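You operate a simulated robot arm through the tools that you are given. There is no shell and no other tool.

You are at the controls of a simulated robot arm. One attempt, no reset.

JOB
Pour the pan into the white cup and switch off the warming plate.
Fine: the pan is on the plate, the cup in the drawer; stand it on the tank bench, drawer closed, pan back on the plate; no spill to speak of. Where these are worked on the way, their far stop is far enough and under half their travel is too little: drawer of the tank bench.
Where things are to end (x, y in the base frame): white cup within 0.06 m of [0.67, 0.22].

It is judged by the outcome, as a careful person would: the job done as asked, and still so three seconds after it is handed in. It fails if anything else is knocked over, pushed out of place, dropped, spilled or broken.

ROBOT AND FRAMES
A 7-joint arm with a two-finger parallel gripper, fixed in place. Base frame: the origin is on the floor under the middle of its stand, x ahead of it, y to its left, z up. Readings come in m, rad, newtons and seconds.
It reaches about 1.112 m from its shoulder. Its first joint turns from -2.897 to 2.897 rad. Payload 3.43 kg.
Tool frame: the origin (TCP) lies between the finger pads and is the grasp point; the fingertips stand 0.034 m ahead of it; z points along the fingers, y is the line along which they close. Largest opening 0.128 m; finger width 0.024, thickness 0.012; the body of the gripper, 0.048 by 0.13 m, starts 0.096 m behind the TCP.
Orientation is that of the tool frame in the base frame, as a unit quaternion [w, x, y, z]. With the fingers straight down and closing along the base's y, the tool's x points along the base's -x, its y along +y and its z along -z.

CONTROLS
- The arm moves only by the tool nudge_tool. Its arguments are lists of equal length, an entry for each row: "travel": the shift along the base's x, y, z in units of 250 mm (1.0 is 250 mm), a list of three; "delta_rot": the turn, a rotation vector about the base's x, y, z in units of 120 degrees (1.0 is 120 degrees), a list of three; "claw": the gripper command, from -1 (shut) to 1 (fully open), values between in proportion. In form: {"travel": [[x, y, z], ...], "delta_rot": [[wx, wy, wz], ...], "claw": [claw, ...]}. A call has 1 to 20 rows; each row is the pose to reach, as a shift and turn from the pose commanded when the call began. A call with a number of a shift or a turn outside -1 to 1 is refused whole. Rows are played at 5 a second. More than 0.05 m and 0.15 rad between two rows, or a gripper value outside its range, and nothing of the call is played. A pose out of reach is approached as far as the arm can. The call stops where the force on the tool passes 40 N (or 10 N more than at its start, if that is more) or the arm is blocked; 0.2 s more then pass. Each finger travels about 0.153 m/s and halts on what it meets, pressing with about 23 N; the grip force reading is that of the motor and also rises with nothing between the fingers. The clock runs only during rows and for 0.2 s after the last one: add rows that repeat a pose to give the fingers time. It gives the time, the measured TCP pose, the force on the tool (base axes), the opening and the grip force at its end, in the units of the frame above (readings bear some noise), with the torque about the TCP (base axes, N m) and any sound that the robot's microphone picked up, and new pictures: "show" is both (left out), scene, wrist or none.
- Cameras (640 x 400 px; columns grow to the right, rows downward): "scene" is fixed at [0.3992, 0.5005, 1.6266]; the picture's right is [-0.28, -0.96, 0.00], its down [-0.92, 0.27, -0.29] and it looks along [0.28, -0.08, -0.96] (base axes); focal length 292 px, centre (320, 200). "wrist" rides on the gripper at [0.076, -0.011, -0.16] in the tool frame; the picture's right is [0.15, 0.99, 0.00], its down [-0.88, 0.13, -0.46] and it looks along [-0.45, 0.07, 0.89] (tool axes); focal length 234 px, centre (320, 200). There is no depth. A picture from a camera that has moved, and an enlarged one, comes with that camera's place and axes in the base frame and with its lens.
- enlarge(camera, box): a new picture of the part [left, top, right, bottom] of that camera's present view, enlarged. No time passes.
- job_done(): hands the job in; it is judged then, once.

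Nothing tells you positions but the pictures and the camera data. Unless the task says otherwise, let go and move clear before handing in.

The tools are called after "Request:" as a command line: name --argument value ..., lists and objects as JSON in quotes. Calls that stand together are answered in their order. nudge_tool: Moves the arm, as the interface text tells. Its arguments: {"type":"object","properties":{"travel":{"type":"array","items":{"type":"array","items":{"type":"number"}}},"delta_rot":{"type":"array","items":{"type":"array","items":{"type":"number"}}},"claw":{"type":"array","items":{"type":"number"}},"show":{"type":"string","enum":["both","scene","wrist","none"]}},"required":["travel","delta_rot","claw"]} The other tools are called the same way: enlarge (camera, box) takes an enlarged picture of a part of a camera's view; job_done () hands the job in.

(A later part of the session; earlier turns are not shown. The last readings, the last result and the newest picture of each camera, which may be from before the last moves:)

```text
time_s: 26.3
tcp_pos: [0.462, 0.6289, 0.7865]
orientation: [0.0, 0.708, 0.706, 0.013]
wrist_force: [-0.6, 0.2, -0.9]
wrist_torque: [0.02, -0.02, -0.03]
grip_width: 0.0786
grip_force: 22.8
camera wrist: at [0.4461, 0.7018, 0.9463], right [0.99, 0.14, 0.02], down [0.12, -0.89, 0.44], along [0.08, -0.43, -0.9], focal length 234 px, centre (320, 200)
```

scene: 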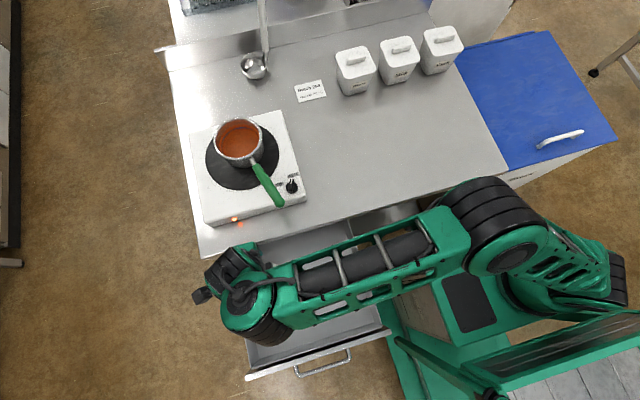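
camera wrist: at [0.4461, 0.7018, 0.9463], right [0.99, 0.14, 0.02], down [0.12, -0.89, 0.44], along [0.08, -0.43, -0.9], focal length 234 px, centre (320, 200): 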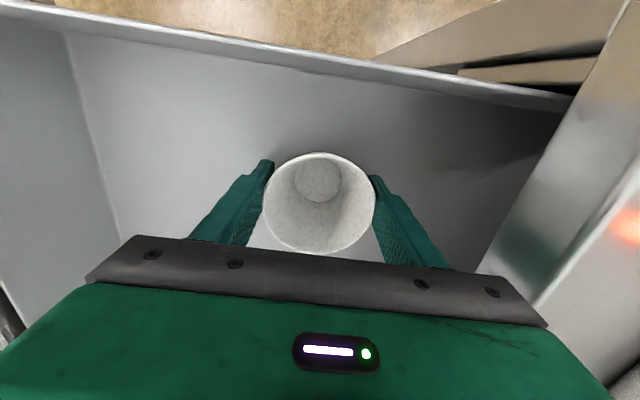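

The cup is held (78.6 mm between the fingers). I lift it straight out of the drawer.

Request:
nudge_tool --travel '[[0, 0, 0.06], [0, 0, 0.16], [0, 0, 0.32], [0, 0, 0.48], [0, 0, 0.64], [0, 0, 0.8], [0, 0, 0.92], [0, 0, 0.92]]' --delta_rot '[[0, 0, 0], [0, 0, 0], [0, 0, 0], [0, 0, 0], [0, 0, 0], [0, 0, 0], [0, 0, 0], [0, 0, 0]]' --claw '[-0.3, -0.3, -0.3, -0.3, -0.3, -0.3, -0.3, -0.3]'

```text
time_s: 28.1
tcp_pos: [0.4615, 0.6279, 1.0172]
orientation: [0.0, 0.708, 0.706, 0.013]
wrist_force: [-0.1, -0.2, 0.2]
wrist_torque: [0.02, 0.01, -0.01]
grip_width: 0.0785
grip_force: 23.4
camera wrist: at [0.4462, 0.7022, 1.178], right [0.99, 0.14, 0.02], down [0.12, -0.89, 0.44], along [0.08, -0.43, -0.9], focal length 234 px, centre (320, 200)
```

scene: 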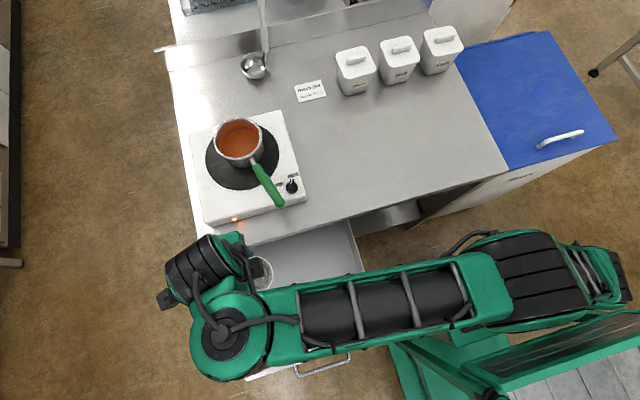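
wrist: 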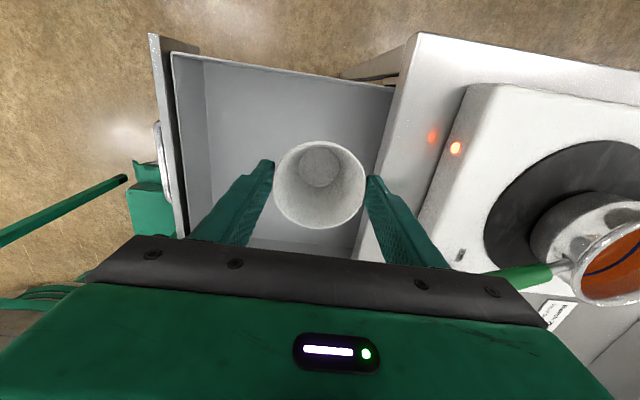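

The cup is up and steady. I carry it sideways in front of the bench, keeping clear of the pan, toward y≈0.22.

Request:
nudge_tool --travel '[[0, -0.1, 0], [0, -0.26, 0], [0, -0.42, 0], [0, -0.58, 0], [0, -0.74, 0], [0, -0.9, 0], [0, -0.98, 0]]' --delta_rot '[[0, 0, 0], [0, 0, 0], [0, 0, 0], [0, 0, 0], [0, 0, 0], [0, 0, 0], [0, 0, 0]]' --claw '[-0.3, -0.3, -0.3, -0.3, -0.3, -0.3, -0.3]' --show "none"

Request:
nudge_tool --travel '[[0.04, -0.08, 0], [0.16, -0.2, 0], [0.3, -0.32, 0], [0.44, -0.44, 0], [0.58, -0.56, 0], [0.72, -0.65, 0], [0.83, -0.65, 0], [0.83, -0.65, 0]]' --delta_rot '[[0, 0, 0], [0, 0, 0], [0, 0, 0], [0, 0, 0], [0, 0, 0], [0, 0, 0], [0, 0, 0], [0, 0, 0]]' --claw '[-0.3, -0.3, -0.3, -0.3, -0.3, -0.3, -0.3, -0.3]'

```text
time_s: 29.7
tcp_pos: [0.46, 0.3838, 1.0154]
orientation: [0.001, 0.707, 0.707, 0.013]
wrist_force: [-0.3, 0.9, 0.3]
wrist_torque: [0.01, 0.0, 0.01]
grip_width: 0.0784
grip_force: 23.2
```

```text
time_s: 31.5
tcp_pos: [0.6697, 0.2227, 1.0158]
orientation: [0.0, 0.708, 0.706, 0.012]
wrist_force: [0.6, -0.2, -0.3]
wrist_torque: [-0.04, 0.01, 0.01]
grip_width: 0.0786
grip_force: 23.3
camera wrist: at [0.6551, 0.295, 1.1757], right [0.99, 0.14, 0.02], down [0.12, -0.89, 0.44], along [0.08, -0.44, -0.9], focal length 234 px, centre (320, 200)
```

scene: 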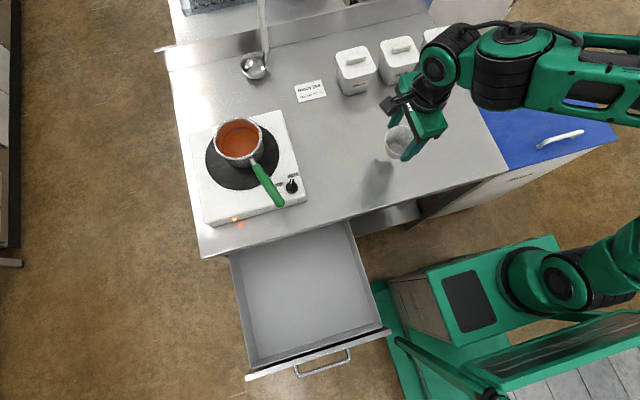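
wrist: 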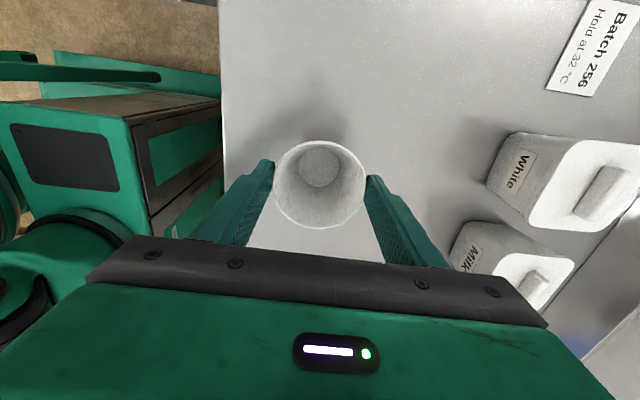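

The cup is above (0.67, 0.22) over clear bench. I lower it, quickly first and then in small steps until it touches.

Request:
nudge_tool --travel '[[0, -0.005, -0.08], [0, -0.008, -0.16], [0, -0.008, -0.22], [0, -0.008, -0.24], [0, -0.008, -0.24]]' --delta_rot '[[0, 0, 0], [0, 0, 0], [0, 0, 0], [0, 0, 0], [0, 0, 0]]' --claw '[-0.3, -0.3, -0.3, -0.3, -0.3]'

```text
time_s: 32.7
tcp_pos: [0.6704, 0.22, 0.9577]
orientation: [0.0, 0.708, 0.706, 0.014]
wrist_force: [5.7, 0.7, 21.7]
wrist_torque: [-0.01, -0.23, 0.0]
grip_width: 0.0783
grip_force: 23.5
camera wrist: at [0.6546, 0.2934, 1.1174], right [0.99, 0.14, 0.02], down [0.12, -0.89, 0.44], along [0.08, -0.43, -0.9], focal length 234 px, centre (320, 200)
```

scene: 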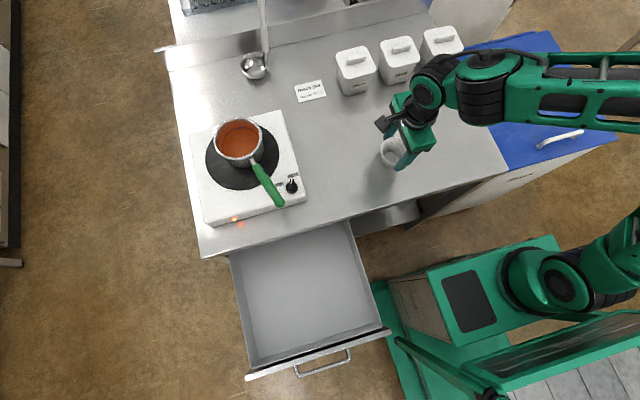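
wrist: 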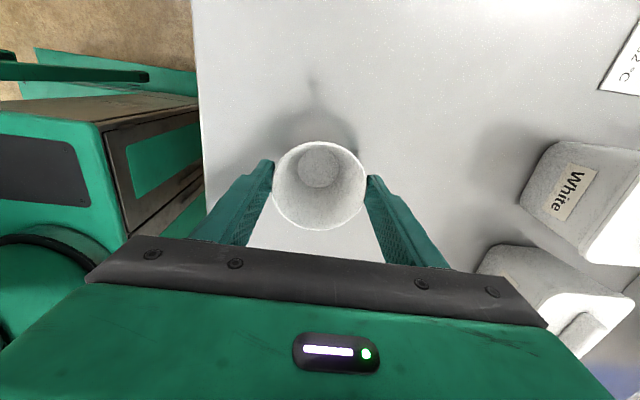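

The cup touched down (22 N at z≈0.958). I ease up about a millimetre and open the fingers.

Request:
nudge_tool --travel '[[0, 0, 0.004], [0, 0, 0.004], [0, 0, 0.004], [0, 0, 0.004], [0, 0, 0.004]]' --delta_rot '[[0, 0, 0], [0, 0, 0], [0, 0, 0], [0, 0, 0], [0, 0, 0]]' --claw '[-0.3, 0.22, 0.3, 0.5, 0.7]' --show "wrist"

```text
time_s: 33.9
tcp_pos: [0.6702, 0.2194, 0.957]
orientation: [-0.001, 0.708, 0.706, 0.013]
wrist_force: [-0.6, 0.3, -0.2]
wrist_torque: [-0.06, -0.02, 0.01]
grip_width: 0.1087
grip_force: 0.1
camera wrist: at [0.6546, 0.2933, 1.1175], right [0.99, 0.14, 0.02], down [0.12, -0.89, 0.44], along [0.08, -0.44, -0.9], focal length 234 px, centre (320, 200)
```

wrist: 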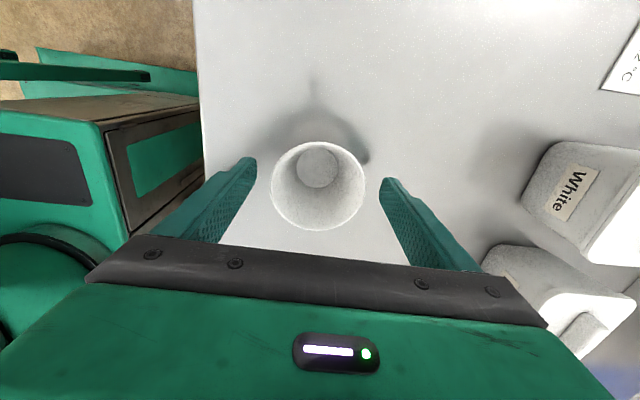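

The cup stands on its own. I rise clear of it and look at the scene before closing the drawer.

Request:
nudge_tool --travel '[[0, 0, 0.1], [0, 0, 0.24], [0, 0, 0.4], [-0.1, 0.08, 0.56], [-0.26, 0.2, 0.62], [-0.42, 0.36, 0.62], [-0.58, 0.52, 0.62], [-0.7, 0.66, 0.62]]' --delta_rot '[[0, 0, 0], [0, 0, 0], [0, 0, 0], [0, 0, 0], [0, 0, 0], [0, 0, 0], [0, 0, 0], [0, 0, 0]]' --claw '[0.7, 0.7, 0.7, 0.7, 0.2, -0.4, -1, -1]'

```text
refused: row 4 steps farther than a row can; nothing moved
```

Request:
nudge_tool --travel '[[0, 0, 0.1], [0, 0, 0.24], [0, 0, 0.4], [-0.05, 0.04, 0.54], [-0.16, 0.14, 0.6], [-0.28, 0.26, 0.62], [-0.4, 0.38, 0.62], [-0.52, 0.5, 0.62], [-0.64, 0.62, 0.62]]' --delta_rot '[[0, 0, 0], [0, 0, 0], [0, 0, 0], [0, 0, 0], [0, 0, 0], [0, 0, 0], [0, 0, 0], [0, 0, 0], [0, 0, 0]]' --claw '[0.7, 0.7, 0.7, 0.7, 0.2, -0.2, -0.6, -1, -1]'

```text
time_s: 35.9
tcp_pos: [0.5091, 0.3757, 1.1104]
orientation: [0.001, 0.708, 0.706, 0.013]
wrist_force: [0.3, 0.6, -0.1]
wrist_torque: [0.01, 0.03, -0.04]
grip_width: 0.0
grip_force: 23.3
camera wrist: at [0.4943, 0.4479, 1.271], right [0.99, 0.14, 0.02], down [0.12, -0.89, 0.44], along [0.08, -0.44, -0.9], focal length 234 px, centre (320, 200)
```

scene: 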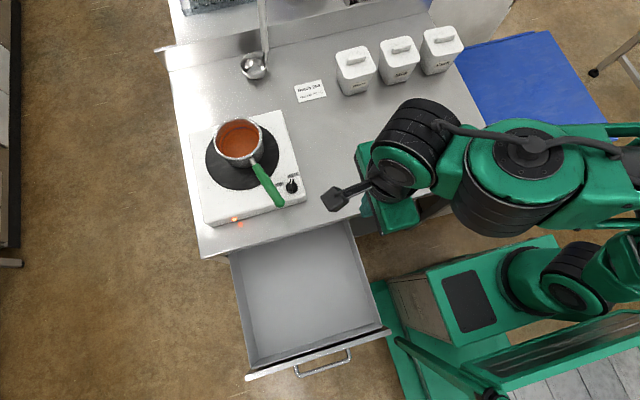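
wrist: 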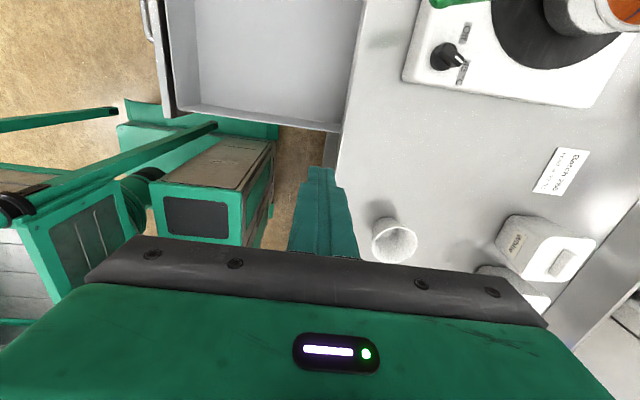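

The cup stands upright at its target and the view of the knob is useful for later. I go around to the front of the drawer handle (bar now near x≈0.215) to push it shut.

Request:
nudge_tool --travel '[[-0.12, 0.09, -0.03], [-0.25, 0.19, -0.07], [-0.38, 0.29, -0.11], [-0.51, 0.39, -0.15], [-0.64, 0.49, -0.19], [-0.77, 0.58, -0.23], [-0.9, 0.68, -0.27]]' --delta_rot '[[0, 0, 0], [0, 0, 0], [0, 0, 0], [0, 0, 0], [0, 0, 0], [0, 0, 0], [0, 0, 0]]' --claw '[-1, -1, -1, -1, -1, -1, -1]' --show "none"

Request:
nudge_tool --travel '[[-0.12, 0.0, -0.05], [-0.24, 0.0, -0.1], [-0.34, 0.0, -0.15], [-0.4, 0.0, -0.22], [-0.4, 0.0, -0.3], [-0.4, 0.0, -0.3]]' --delta_rot '[[0, 0, 0], [0, 0, 0], [0, 0, 0], [0, 0, 0], [0, 0, 0], [0, 0, 0]]' --claw '[-1, -1, -1, -1, -1, -1]'

```text
time_s: 37.5
tcp_pos: [0.2838, 0.5447, 1.0453]
orientation: [0.0, 0.708, 0.706, 0.013]
wrist_force: [0.6, 0.1, 0.5]
wrist_torque: [0.03, 0.06, -0.02]
grip_width: 0.0
grip_force: 22.8
```

```text
time_s: 38.9
tcp_pos: [0.1842, 0.5451, 0.9709]
orientation: [0.0, 0.707, 0.707, 0.012]
wrist_force: [0.2, -0.2, -0.5]
wrist_torque: [-0.02, 0.03, 0.03]
grip_width: 0.0
grip_force: 23.3
camera wrist: at [0.1693, 0.6172, 1.1309], right [0.99, 0.14, 0.02], down [0.12, -0.89, 0.44], along [0.08, -0.43, -0.9], focal length 234 px, centre (320, 200)
```

scene: 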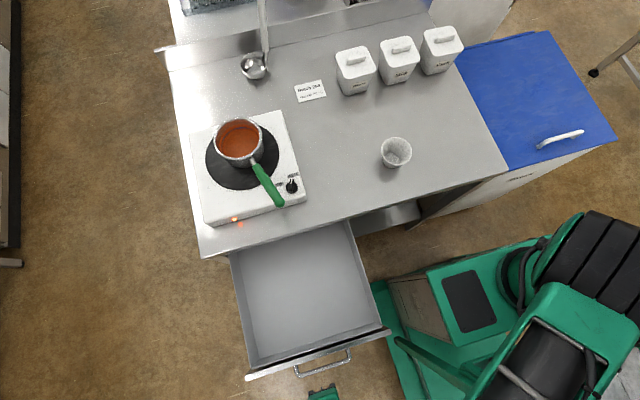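
wrist: 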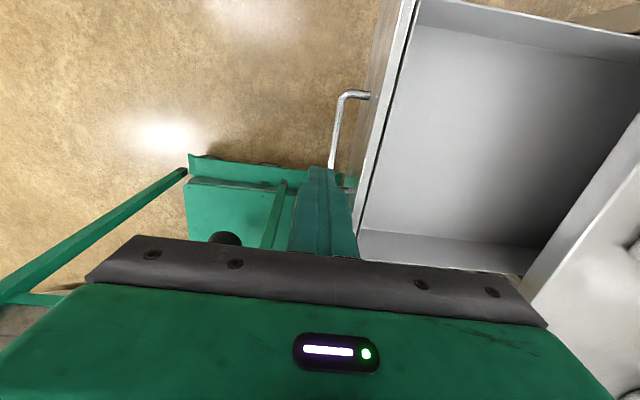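

The fingers are in front of the bar but with little margin (bar x≈0.209), so I back off 1 cm while lowering to the bar's height.

Request:
nudge_tool --travel '[[-0.05, 0, -0.05], [-0.05, 0, -0.2], [-0.05, 0, -0.36], [-0.05, 0, -0.52], [-0.05, 0, -0.68], [-0.05, 0, -0.68]]' --delta_rot '[[0, 0, 0], [0, 0, 0], [0, 0, 0], [0, 0, 0], [0, 0, 0], [0, 0, 0]]' --claw '[-1, -1, -1, -1, -1, -1]'

```text
time_s: 40.3
tcp_pos: [0.1713, 0.545, 0.7998]
orientation: [-0.001, 0.708, 0.706, 0.012]
wrist_force: [0.2, 0.2, 0.3]
wrist_torque: [-0.01, 0.0, 0.0]
grip_width: 0.0
grip_force: 22.8
camera wrist: at [0.156, 0.6182, 0.9604], right [0.99, 0.14, 0.02], down [0.12, -0.89, 0.44], along [0.08, -0.43, -0.9], focal length 234 px, centre (320, 200)
```

scene: 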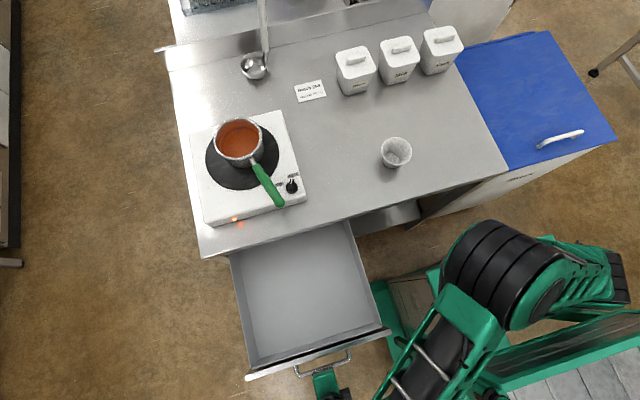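
wrist: 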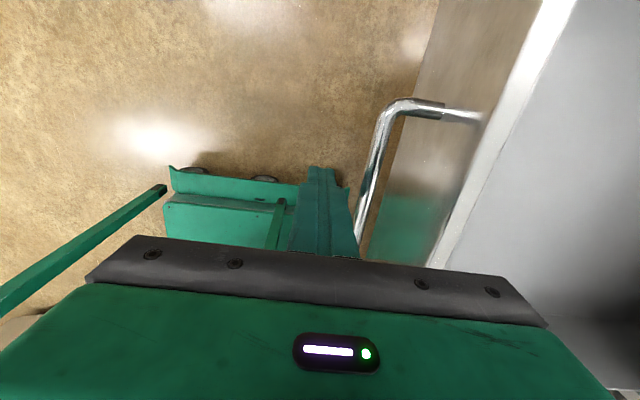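

The fingers stand just ahead of the bar. I push it in along +x.

Request:
nudge_tool --travel '[[0.06, 0, 0], [0.16, 0, 0], [0.28, 0, 0], [0.4, 0, 0], [0.52, 0, 0], [0.64, 0, 0], [0.76, 0, 0], [0.88, 0, 0], [0.98, 0, 0]]' --delta_rot '[[0, 0, 0], [0, 0, 0], [0, 0, 0], [0, 0, 0], [0, 0, 0], [0, 0, 0], [0, 0, 0], [0, 0, 0], [0, 0, 0]]' --claw '[-1, -1, -1, -1, -1, -1, -1, -1, -1]' --show "scene"

```text
time_s: 42.3
tcp_pos: [0.4165, 0.5439, 0.7988]
orientation: [0.001, 0.707, 0.707, 0.013]
wrist_force: [-0.9, 1.6, 0.2]
wrist_torque: [0.0, -0.05, 0.0]
grip_width: 0.0001
grip_force: 23.2
```

scene: 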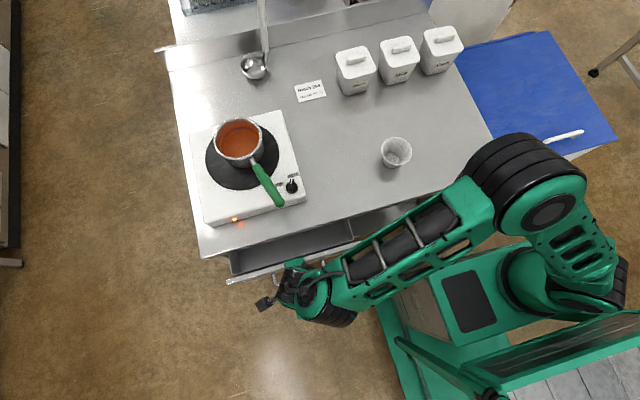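

Nearly shut. I push the last 8 cm slowly, a few millimetres higher so that the hand's body stays above the bench top.

Request:
nudge_tool --travel '[[0.06, 0, 0.024], [0.13, 0, 0.024], [0.2, 0, 0.024], [0.26, 0, 0.024], [0.3, 0, 0.024], [0.325, 0, 0.024], [0.345, 0, 0.024], [0.36, 0, 0.024]]' --delta_rot '[[0, 0, 0], [0, 0, 0], [0, 0, 0], [0, 0, 0], [0, 0, 0], [0, 0, 0], [0, 0, 0], [0, 0, 0]]' --claw '[-1, -1, -1, -1, -1, -1, -1, -1]'

```text
time_s: 44.1
tcp_pos: [0.4876, 0.5447, 0.8106]
orientation: [0.004, 0.704, 0.71, 0.013]
wrist_force: [1.0, -0.3, -1.5]
wrist_torque: [0.0, 0.16, -0.01]
grip_width: 0.0002
grip_force: 22.6
stopped in row 8: the force on the tool passed its limit at 45 N (the readings are from after the stop); the commanded pose is now the measured one
camera wrist: at [0.4713, 0.6188, 0.9717], right [0.99, 0.15, 0.02], down [0.13, -0.89, 0.45], along [0.09, -0.44, -0.89], focal length 234 px, centre (320, 200)
```

scene: 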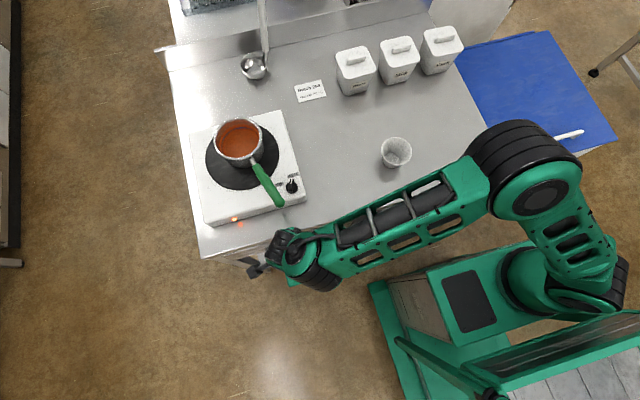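
wrist: 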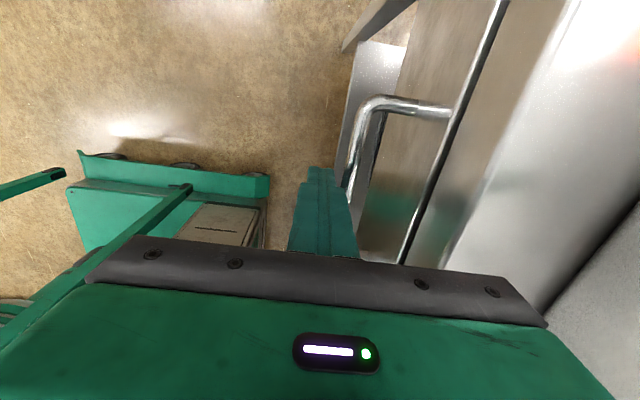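

The push ended against a firm stop, so the drawer should be shut. I back off, rise, and check.

Request:
nudge_tool --travel '[[-0.08, 0, 0], [-0.12, 0, 0.12], [-0.12, 0, 0.28], [-0.16, -0.04, 0.44], [-0.22, -0.1, 0.6], [-0.3, -0.16, 0.74], [-0.38, -0.2, 0.88], [-0.38, -0.2, 0.88]]' --delta_rot '[[0, 0, 0], [0, 0, 0], [0, 0, 0], [0, 0, 0], [0, 0, 0], [0, 0, 0], [0, 0, 0], [0, 0, 0]]' --claw '[-1, -1, -1, -1, -1, -1, -1, -1]'

Request:
enlarge --camera "scene" --box '[180, 90, 340, 290]'

Request:
enlarge --camera "scene" --box '[250, 150, 330, 220]'

```text
time_s: 45.9
tcp_pos: [0.3916, 0.4943, 1.032]
orientation: [0.002, 0.705, 0.709, 0.012]
wrist_force: [-0.1, 0.1, -1.4]
wrist_torque: [-0.02, 0.0, -0.02]
grip_width: 0.0001
grip_force: 22.6
camera wrist: at [0.3762, 0.5682, 1.1924], right [0.99, 0.15, 0.02], down [0.13, -0.89, 0.45], along [0.09, -0.44, -0.89], focal length 234 px, centre (320, 200)
```

scene: 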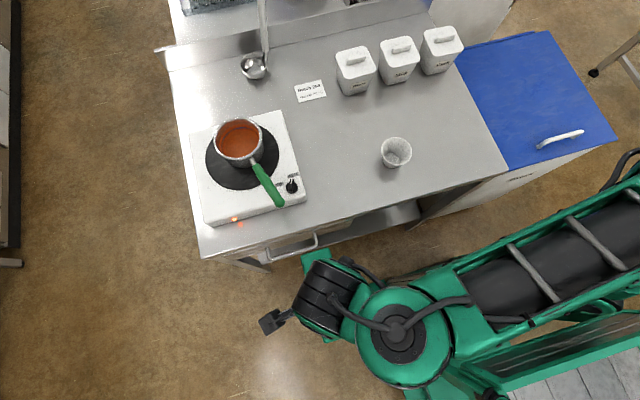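
wrist: 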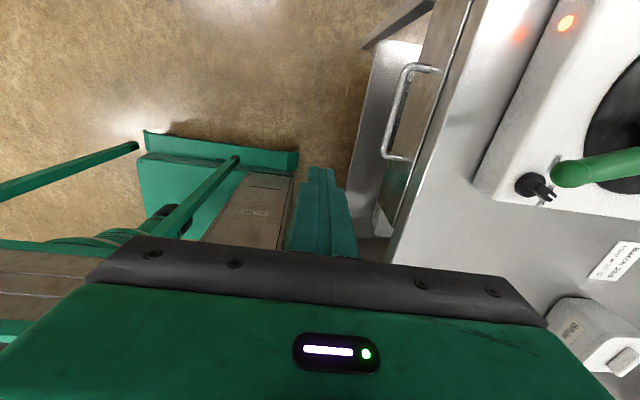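

```text
2.00 times, centred on (260, 190) of scene
camera zoom: at [0.3992, 0.5005, 1.6266], right [-0.28, -0.96, 0.0], down [-0.92, 0.27, -0.29], along [0.28, -0.08, -0.96], focal length 585 px, centre (440, 220)
```

zoom: 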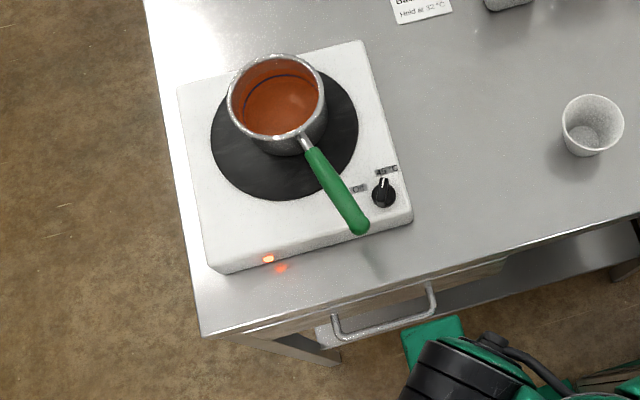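

```text
5.71 times, centred on (290, 185) of scene
camera zoom: at [0.3992, 0.5005, 1.6266], right [-0.28, -0.96, 0.0], down [-0.92, 0.27, -0.29], along [0.28, -0.08, -0.96], focal length 1670 px, centre (491, 286)
```

zoom: 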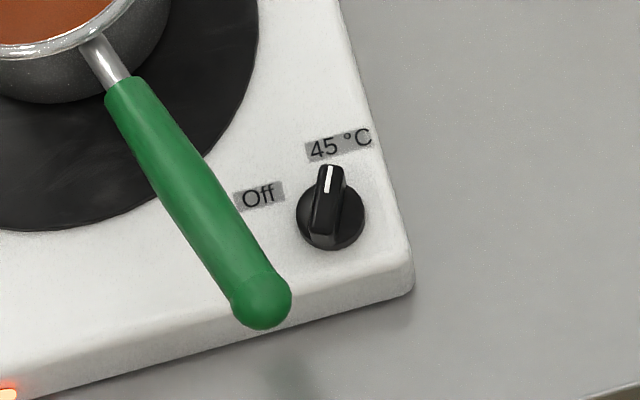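

The drawer handle is back exactly where it was at the start, so the drawer is shut. The pan's handle runs level at z≈1.00 from its end at (0.601, 0.534) to (0.703, 0.568), and the knob is at about (0.65, 0.50, 0.94). I will grip the handle lengthwise (one finger above, one below), so first I move over the plate's front at height and turn the hand horizontal there.

Request:
nudge_tool --travel '[[0.02, 0.06, 0.17], [0.06, 0.12, 0.34], [0.14, 0.2, 0.48], [0.26, 0.28, 0.6], [0.4, 0.36, 0.68], [0.56, 0.42, 0.72], [0.72, 0.44, 0.72], [0.84, 0.44, 0.72], [0.84, 0.44, 0.72]]' --delta_rot '[[0, 0, 0], [0, 0, 0], [0, 0, 0], [0, 0, 0], [0, 0, 0], [0, 0, 0], [0, 0, 0], [0, 0, 0], [0, 0, 0]]' --claw '[-1, -1, -1, -0.8, -0.6, -0.4, -0.4, -0.4, -0.4]'

```text
time_s: 47.9
tcp_pos: [0.6011, 0.5709, 1.1987]
orientation: [0.003, 0.704, 0.71, 0.01]
wrist_force: [0.8, 0.1, -1.7]
wrist_torque: [-0.07, 0.03, 0.01]
grip_width: 0.0383
grip_force: 0.0
out of reach, approached as far as the arm can: row 6, 7, 8, 9
camera wrist: at [0.5851, 0.6442, 1.3591], right [0.99, 0.15, 0.02], down [0.13, -0.89, 0.45], along [0.09, -0.44, -0.89], focal length 234 px, centre (320, 200)
```

scene: 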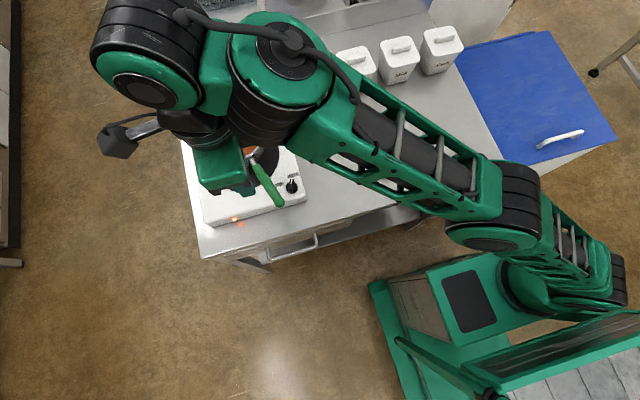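
wrist: 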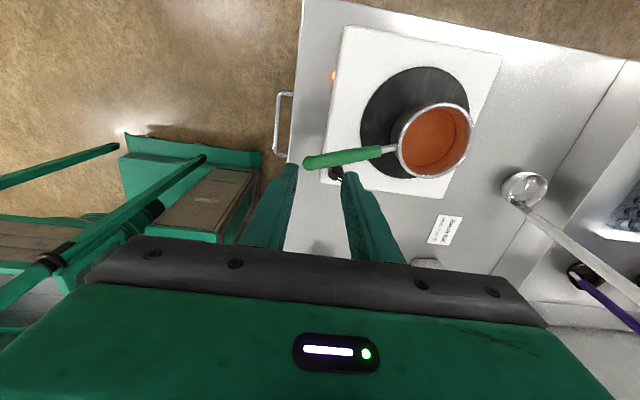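

I reached the limit of height there, but this pose is fine and gives a good view of the pan. I zoom to measure pan and handle.

Request:
enlarge --camera "wrist" --box '[290, 60, 490, 220]'

```text
2.50 times, centred on (390, 140) of wrist
camera zoom: at [0.5851, 0.6442, 1.3591], right [0.99, 0.15, 0.02], down [0.13, -0.89, 0.45], along [0.09, -0.44, -0.89], focal length 585 px, centre (145, 350)
```

zoom: 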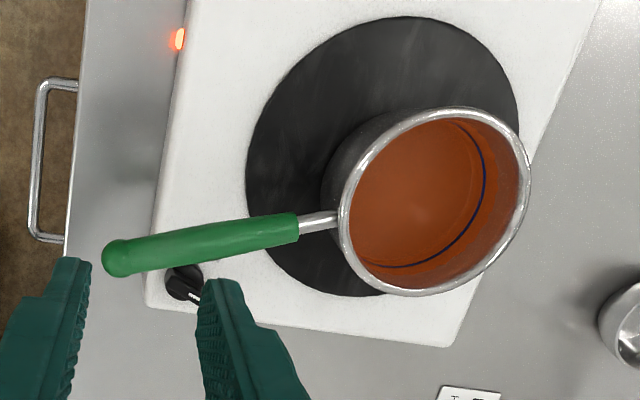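

The pan's handle runs from its cap near (0.594, 0.534, 1.02) to the neck (0.703, 0.567, 1.00); pan centre about (0.78, 0.592), rim about 11.7 cm across. I now turn the hand to point along the handle, closing vertically, while staying high above it.

Request:
nudge_tool --travel '[[0, 0, 0], [0, 0, -0.02], [0, 0, -0.04], [0, 0, -0.06], [0, 0, -0.08], [0, 0, -0.08], [0, 0, -0.08], [0, 0, -0.08], [0, 0, -0.08], [0, 0, -0.08], [0, 0, -0.08]]' --delta_rot '[[0.0101, -0.0674, 0.0117], [0.0201, -0.1347, 0.0234], [0.0302, -0.2021, 0.0351], [0.0403, -0.2695, 0.0468], [0.0503, -0.3368, 0.0585], [0.0604, -0.4042, 0.0701], [0.0705, -0.4716, 0.0818], [0.0806, -0.539, 0.0935], [0.0906, -0.6063, 0.1052], [0.1007, -0.6737, 0.1169], [0.1007, -0.6737, 0.1169]]' --claw '[-0.4, -0.4, -0.4, -0.4, -0.4, -0.4, -0.4, -0.4, -0.4, -0.4, -0.4]'

```text
time_s: 50.5
tcp_pos: [0.6467, 0.5271, 1.1891]
orientation: [0.425, 0.467, 0.58, 0.514]
wrist_force: [-0.3, 0.8, -0.2]
wrist_torque: [0.03, -0.04, -0.1]
grip_width: 0.0384
grip_force: 0.1
stopped in row 11: the arm was blocked; the commanded pose is now the measured one
camera wrist: at [0.4741, 0.5697, 1.1937], right [0.07, 0.18, 0.98], down [-0.25, -0.95, 0.19], along [0.96, -0.26, -0.03], focal length 234 px, centre (320, 200)
```

scene: 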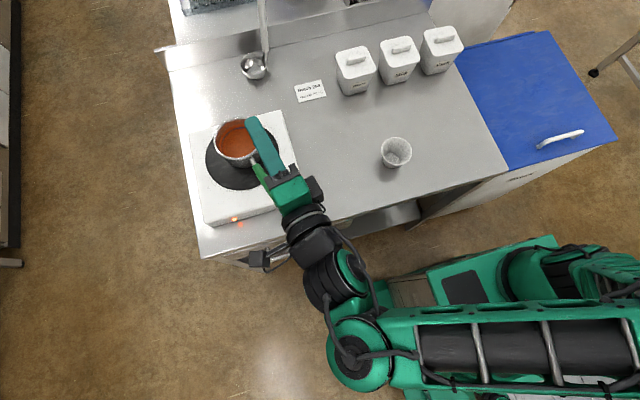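
wrist: 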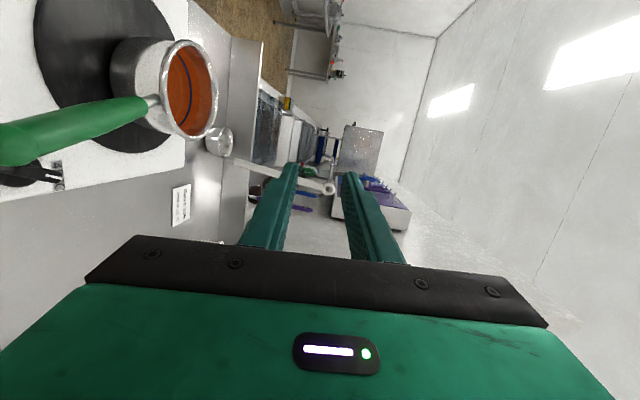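

The hand is nearly in line with the handle (azimuth 12°, pitched 6° down). I back out to the robot's side at this height, come down to handle height behind the handle's end, and trim the direction.

Request:
nudge_tool --travel '[[-0.16, 0, 0], [-0.32, -0.01, 0], [-0.44, -0.01, 0], [-0.46, -0.02, -0.15], [-0.46, -0.02, -0.3], [-0.46, -0.02, -0.45], [-0.46, -0.02, -0.6], [-0.46, -0.02, -0.64], [-0.46, -0.02, -0.64]]' --delta_rot '[[0, 0, 0], [0, 0, 0], [0.001, 0.01, 0.02], [0.002, 0.0195, 0.0444], [0.002, 0.0195, 0.0444], [0.002, 0.0195, 0.0444], [0.002, 0.0195, 0.0444], [0.002, 0.0195, 0.0444], [0.002, 0.0195, 0.0444]]' --claw '[-0.3, -0.3, -0.3, -0.3, -0.3, -0.3, -0.3, -0.3, -0.3]'

```text
time_s: 52.5
tcp_pos: [0.5152, 0.5352, 1.0245]
orientation: [0.379, 0.442, 0.616, 0.531]
wrist_force: [-0.5, 0.4, -0.3]
wrist_torque: [-0.02, 0.01, 0.0]
grip_width: 0.045
grip_force: 0.1
camera wrist: at [0.3379, 0.556, 1.0383], right [0.09, 0.18, 0.98], down [-0.12, -0.97, 0.19], along [0.99, -0.14, -0.07], focal length 234 px, centre (320, 200)
```

scene: 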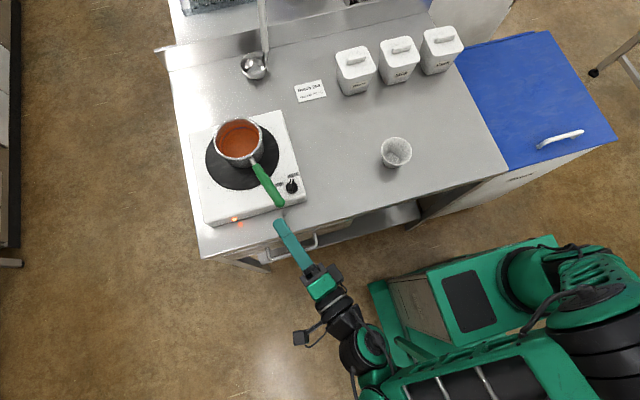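
wrist: 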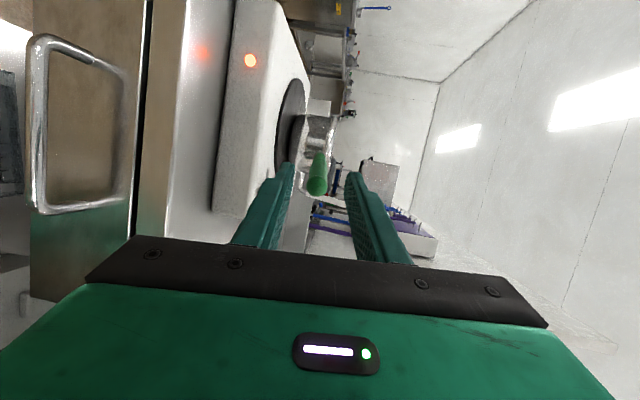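

The hand points along the handle now (azimuth 19°, pitch 9°) just short of it. I zoom to align.

Request:
enlarge --camera "wrist" --box '[230, 80, 410, 230]'

Request:
enlarge --camera "scene" --box '[220, 110, 340, 290]'

```text
2.67 times, centred on (320, 155) of wrist
camera zoom: at [0.3379, 0.556, 1.0383], right [0.09, 0.18, 0.98], down [-0.12, -0.97, 0.19], along [0.99, -0.14, -0.07], focal length 624 px, centre (320, 320)
```

zoom: 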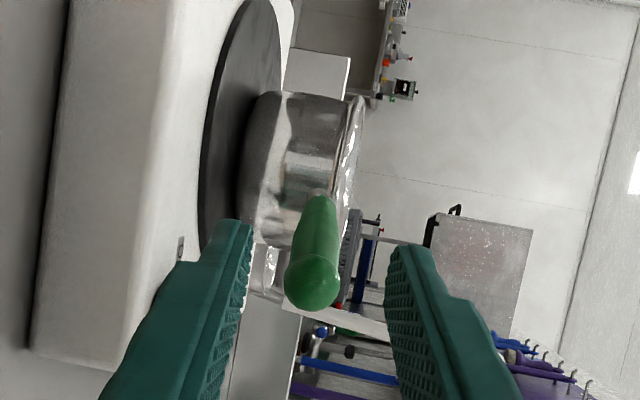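

```text
2.22 times, centred on (280, 200) of scene
camera zoom: at [0.3992, 0.5005, 1.6266], right [-0.28, -0.96, 0.0], down [-0.92, 0.27, -0.29], along [0.28, -0.08, -0.96], focal length 650 px, centre (409, 200)
```

zoom: 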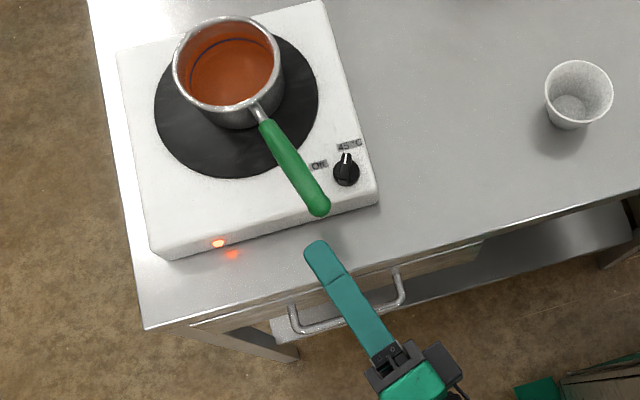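

From the side view the handle axis runs from (0.594, 0.534, 1.016) to (0.703, 0.570, 1.000), parallel to the fingers. I shift sideways onto its line and slide forward so that it lies between the fingers.

Request:
nudge_tool --travel '[[0.017, -0.05, 0], [0.034, -0.101, 0], [0.034, -0.101, 0], [0.15, -0.063, -0.015], [0.28, -0.02, -0.032], [0.41, 0.025, -0.05], [0.542, 0.069, -0.067], [0.542, 0.069, -0.067]]' --delta_rot '[[0, 0, 0], [0, 0, 0], [0, 0, 0], [0, 0, 0], [0, 0, 0], [0, 0, 0], [0, 0, 0], [0, 0, 0]]' --claw '[-0.3, -0.3, -0.3, -0.3, -0.3, -0.3, -0.3, -0.3]'

```text
time_s: 54.3
tcp_pos: [0.6502, 0.5517, 1.0103]
orientation: [0.379, 0.443, 0.616, 0.531]
wrist_force: [-0.4, 0.8, -0.8]
wrist_torque: [-0.01, 0.0, -0.03]
grip_width: 0.045
grip_force: 0.1
camera wrist: at [0.4743, 0.5727, 1.0227], right [0.09, 0.18, 0.98], down [-0.12, -0.97, 0.19], along [0.99, -0.14, -0.07], focal length 234 px, centre (320, 200)
```

scene: 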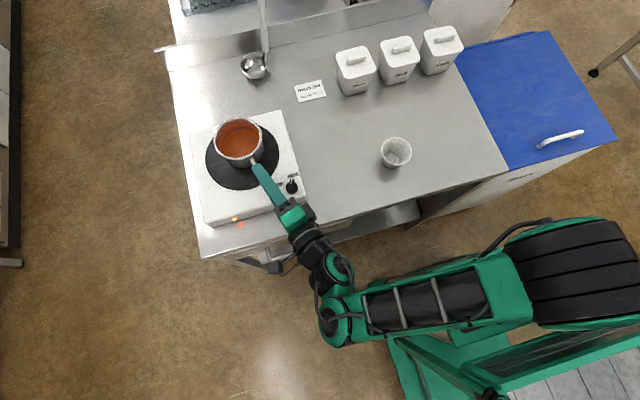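
wrist: 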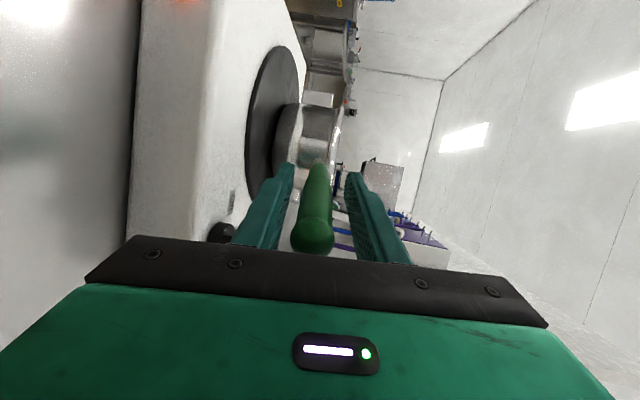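

The handle is between the fingers. I zoom in to centre it vertically before closing.

Request:
enlarge --camera "wrist" --box '[240, 130, 400, 270]'

```text
2.86 times, centred on (320, 200) of wrist
camera zoom: at [0.4743, 0.5727, 1.0227], right [0.09, 0.18, 0.98], down [-0.12, -0.97, 0.19], along [0.99, -0.14, -0.07], focal length 669 px, centre (320, 200)
```

zoom: 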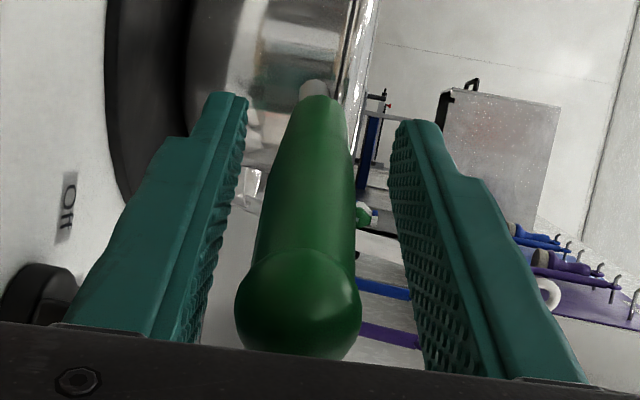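

The handle is about 2 mm below the finger axis. I lower by that much and close.

Request:
nudge_tool --travel '[[0, 0, -0.008], [0, 0, -0.008], [0, 0, -0.008], [0, 0, -0.008], [0, 0, -0.008], [0, 0, -0.008]]' --delta_rot '[[0, 0, 0], [0, 0, 0], [0, 0, 0], [0, 0, 0], [0, 0, 0], [0, 0, 0]]' --claw '[-0.3, -0.45, -0.55, -0.65, -1, -1]'

```text
time_s: 55.7
tcp_pos: [0.6503, 0.5517, 1.0081]
orientation: [0.379, 0.443, 0.615, 0.531]
wrist_force: [1.8, 0.3, 9.4]
wrist_torque: [0.66, -2.11, -0.03]
grip_width: 0.0224
grip_force: 23.3
camera wrist: at [0.4742, 0.5725, 1.0215], right [0.09, 0.18, 0.98], down [-0.13, -0.97, 0.19], along [0.99, -0.14, -0.07], focal length 234 px, centre (320, 200)
```

scene: 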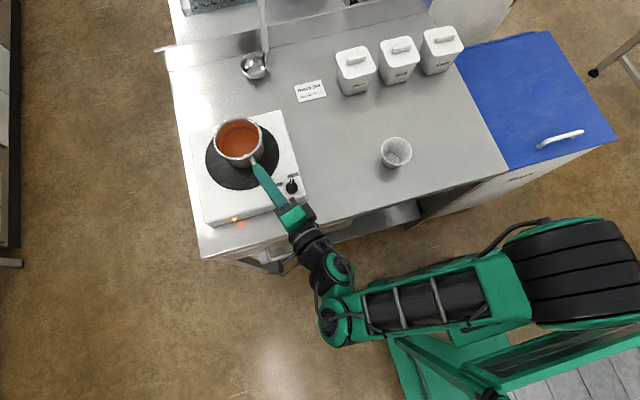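
wrist: 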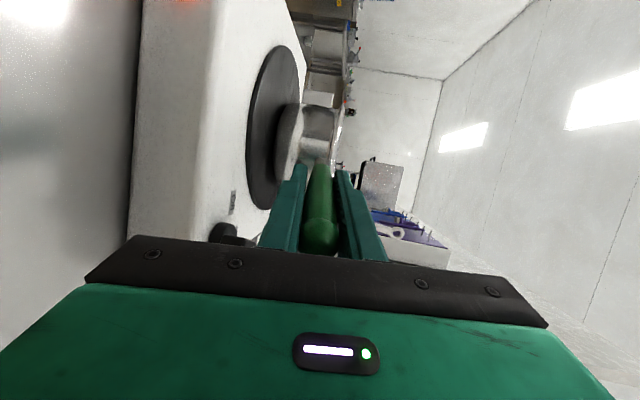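

The handle is gripped (22.4 mm), pan still resting on the plate. I lift a little and check torque and tilt.

Request:
nudge_tool --travel '[[0, 0, 0.012], [0, 0, 0.028], [0, 0, 0.048], [0, 0, 0.06], [0, 0, 0.06]]' --delta_rot '[[0, 0, 0], [0, 0, 0], [0, 0, 0], [0, 0, 0], [0, 0, 0]]' --claw '[-1, -1, -1, -1, -1]'

Request:
enlarge --camera "wrist" --box '[230, 60, 410, 240]'

```text
time_s: 56.9
tcp_pos: [0.6515, 0.5514, 1.0229]
orientation: [0.378, 0.443, 0.616, 0.53]
wrist_force: [0.1, 0.0, -3.1]
wrist_torque: [-0.1, 0.35, -0.03]
grip_width: 0.0208
grip_force: 23.3
camera wrist: at [0.4744, 0.5725, 1.0351], right [0.09, 0.18, 0.98], down [-0.12, -0.97, 0.19], along [0.99, -0.14, -0.07], focal length 234 px, centre (320, 200)
```

scene: 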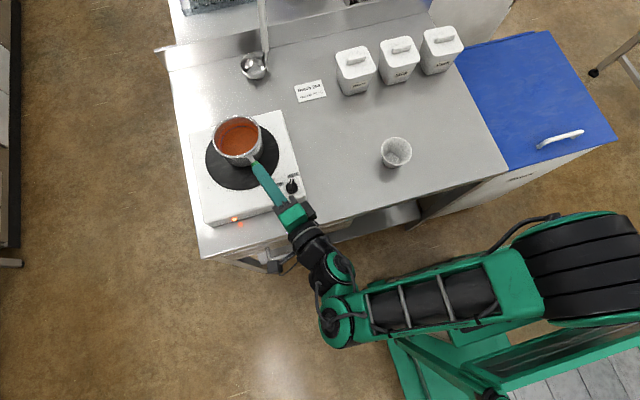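
wrist: 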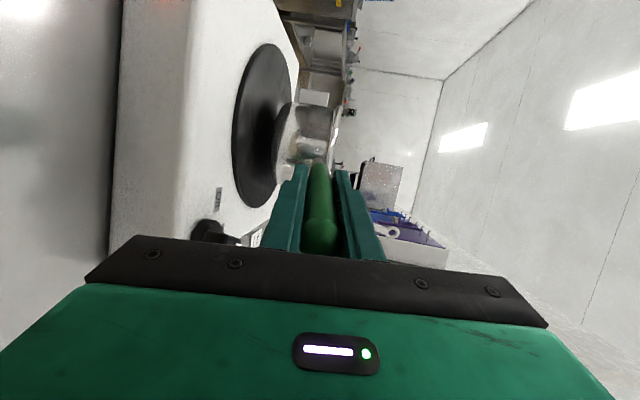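

```text
2.22 times, centred on (320, 150) of wrist
camera zoom: at [0.4744, 0.5725, 1.0351], right [0.09, 0.18, 0.98], down [-0.12, -0.97, 0.19], along [0.99, -0.14, -0.07], focal length 520 px, centre (320, 311)
```

zoom: 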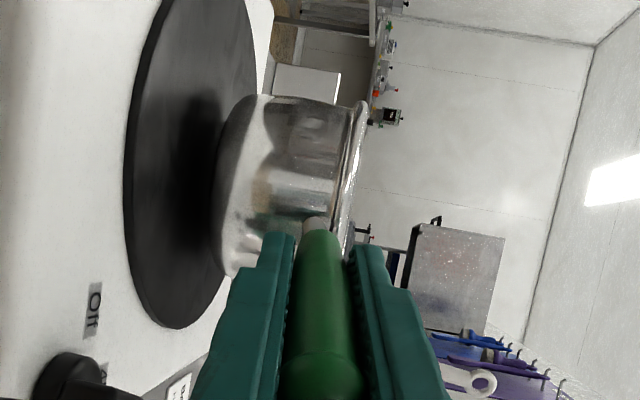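

The pan came off the plate cleanly; it weighs only about 3 N and the grip holds it level. I lift it another 10 cm slowly.

Request:
nudge_tool --travel '[[0, 0, 0.06], [0, 0, 0.14], [0, 0, 0.22], [0, 0, 0.3], [0, 0, 0.36], [0, 0, 0.4], [0, 0, 0.4]]' --delta_rot '[[0, 0, 0], [0, 0, 0], [0, 0, 0], [0, 0, 0], [0, 0, 0], [0, 0, 0], [0, 0, 0]]' --claw '[-1, -1, -1, -1, -1, -1, -1]'

```text
time_s: 58.5
tcp_pos: [0.6507, 0.5516, 1.1236]
orientation: [0.379, 0.443, 0.616, 0.53]
wrist_force: [0.6, -0.2, -3.0]
wrist_torque: [-0.1, 0.32, -0.02]
grip_width: 0.0209
grip_force: 23.1
camera wrist: at [0.4745, 0.5725, 1.1357], right [0.09, 0.18, 0.98], down [-0.12, -0.97, 0.19], along [0.99, -0.14, -0.07], focal length 234 px, centre (320, 200)
```

scene: 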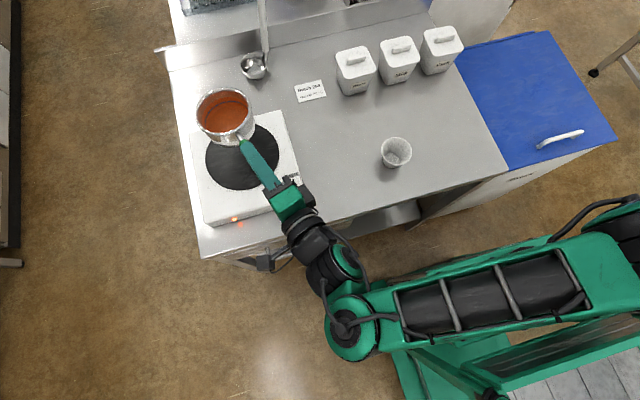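
wrist: 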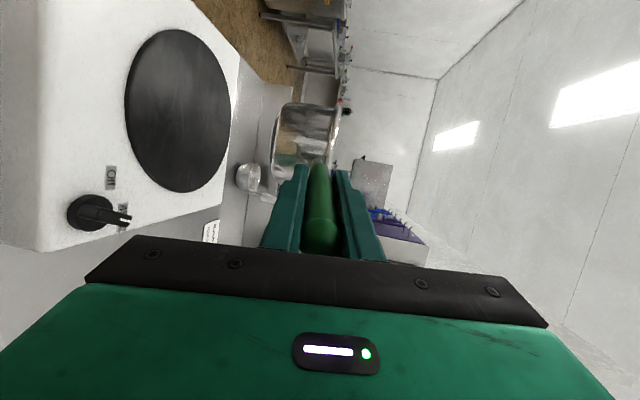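

The pan hangs steady. I carry it toward the cup, slowly, while yawing the handle direction to the right.

Request:
nudge_tool --travel '[[-0.02, -0.06, 0], [-0.05, -0.16, 0], [-0.08, -0.26, 0], [-0.11, -0.36, 0], [-0.14, -0.46, 0], [-0.17, -0.54, 0], [-0.2, -0.6, 0], [-0.2, -0.6, 0]]' --delta_rot '[[0, 0, -0.015], [0, 0, -0.04], [0, 0, -0.065], [0, 0, -0.09], [0, 0, -0.115], [0, 0, -0.14], [0, 0, -0.157], [0, 0, -0.157]]' --claw '[-1, -1, -1, -1, -1, -1, -1, -1]'

```text
time_s: 60.3
tcp_pos: [0.6008, 0.4014, 1.123]
orientation: [0.461, 0.538, 0.534, 0.461]
wrist_force: [-0.2, 0.2, -3.4]
wrist_torque: [0.01, 0.35, 0.0]
grip_width: 0.0209
grip_force: 23.0
camera wrist: at [0.441, 0.4775, 1.1353], right [0.15, 0.14, 0.98], down [-0.43, -0.88, 0.19], along [0.89, -0.45, -0.07], focal length 234 px, centre (320, 200)
```

scene: 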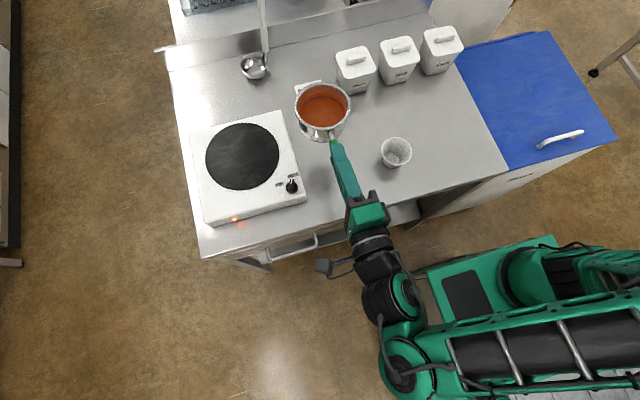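
wrist: 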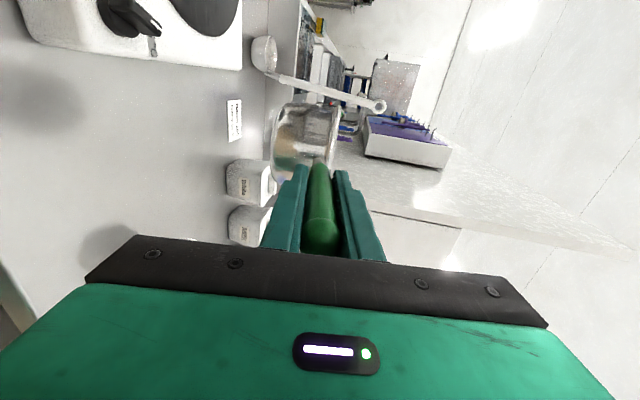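

The pan is level in mid-air. I zoom in to judge how full it is and where its rim is.

Request:
enlarge --camera "scene" --box '[270, 60, 430, 180]'

```text
3.33 times, centred on (350, 120) of scene
camera zoom: at [0.3992, 0.5005, 1.6266], right [-0.28, -0.96, 0.0], down [-0.92, 0.27, -0.29], along [0.28, -0.08, -0.96], focal length 974 px, centre (220, 467)
```

zoom: 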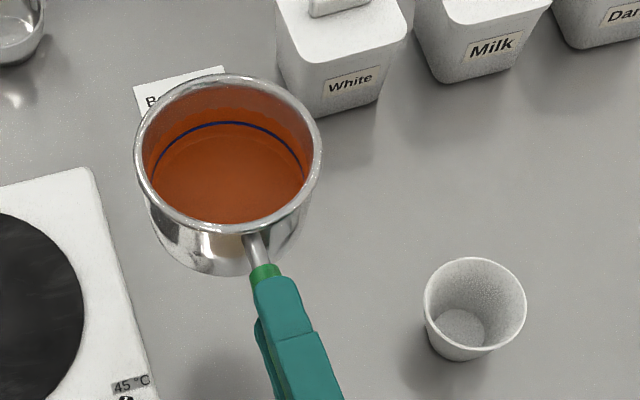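

The liquid sits low in the pan, so it should begin to run at roughly 45° of tilt. I move to the pour position: handle yawed a further 28° to the right and the pan's right lip just beside the cup's centre, about 6 cm above its rim.

Request:
nudge_tool --travel '[[-0.01, -0.03, -0.01], [-0.025, -0.07, -0.025], [-0.04, -0.12, -0.045], [-0.055, -0.17, -0.065], [-0.07, -0.21, -0.085], [-0.078, -0.234, -0.11], [-0.078, -0.234, -0.14], [-0.078, -0.234, -0.14]]' --delta_rot '[[0, 0, -0.03], [0, 0, -0.07], [0, 0, -0.11], [0, 0, -0.15], [0, 0, -0.19], [0, 0, -0.22], [0, 0, -0.2333], [0, 0, -0.2333]]' --claw '[-1, -1, -1, -1, -1, -1, -1, -1]'

Request:
enlarge --camera "scene" --box '[310, 80, 470, 200]'

```text
time_s: 62.3
tcp_pos: [0.6094, 0.3021, 1.1127]
orientation: [0.544, 0.692, 0.352, 0.318]
wrist_force: [-0.5, 1.1, -3.3]
wrist_torque: [0.2, 0.32, -0.03]
grip_width: 0.021
grip_force: 23.0
stopped in row 8: the arm was blocked; the commanded pose is now the measured one
camera wrist: at [0.5178, 0.4511, 1.1385], right [0.22, -0.03, 0.97], down [-0.84, -0.51, 0.17], along [0.49, -0.86, -0.14], focal length 234 px, centre (320, 200)
```

scene: 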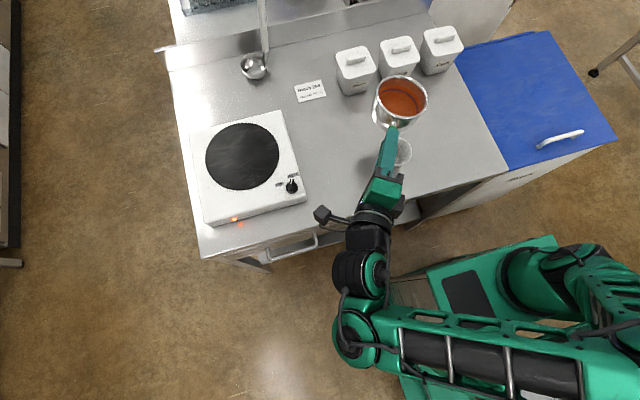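
wrist: 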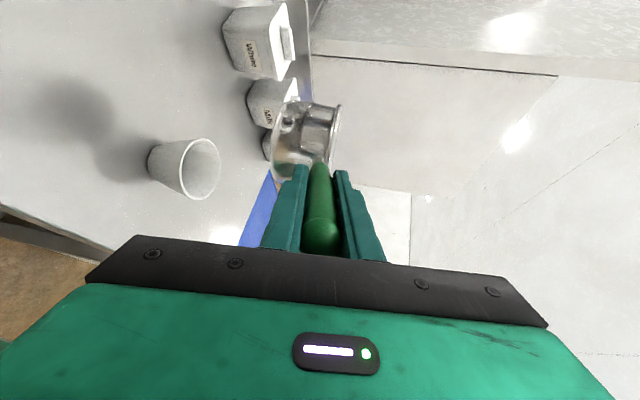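

```text
3.33 times, centred on (390, 140) of scene
camera zoom: at [0.3992, 0.5005, 1.6266], right [-0.28, -0.96, 0.0], down [-0.92, 0.27, -0.29], along [0.28, -0.08, -0.96], focal length 974 px, centre (87, 400)
```

zoom: 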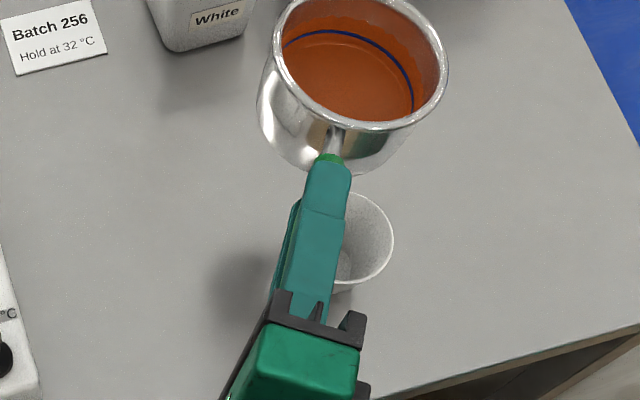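

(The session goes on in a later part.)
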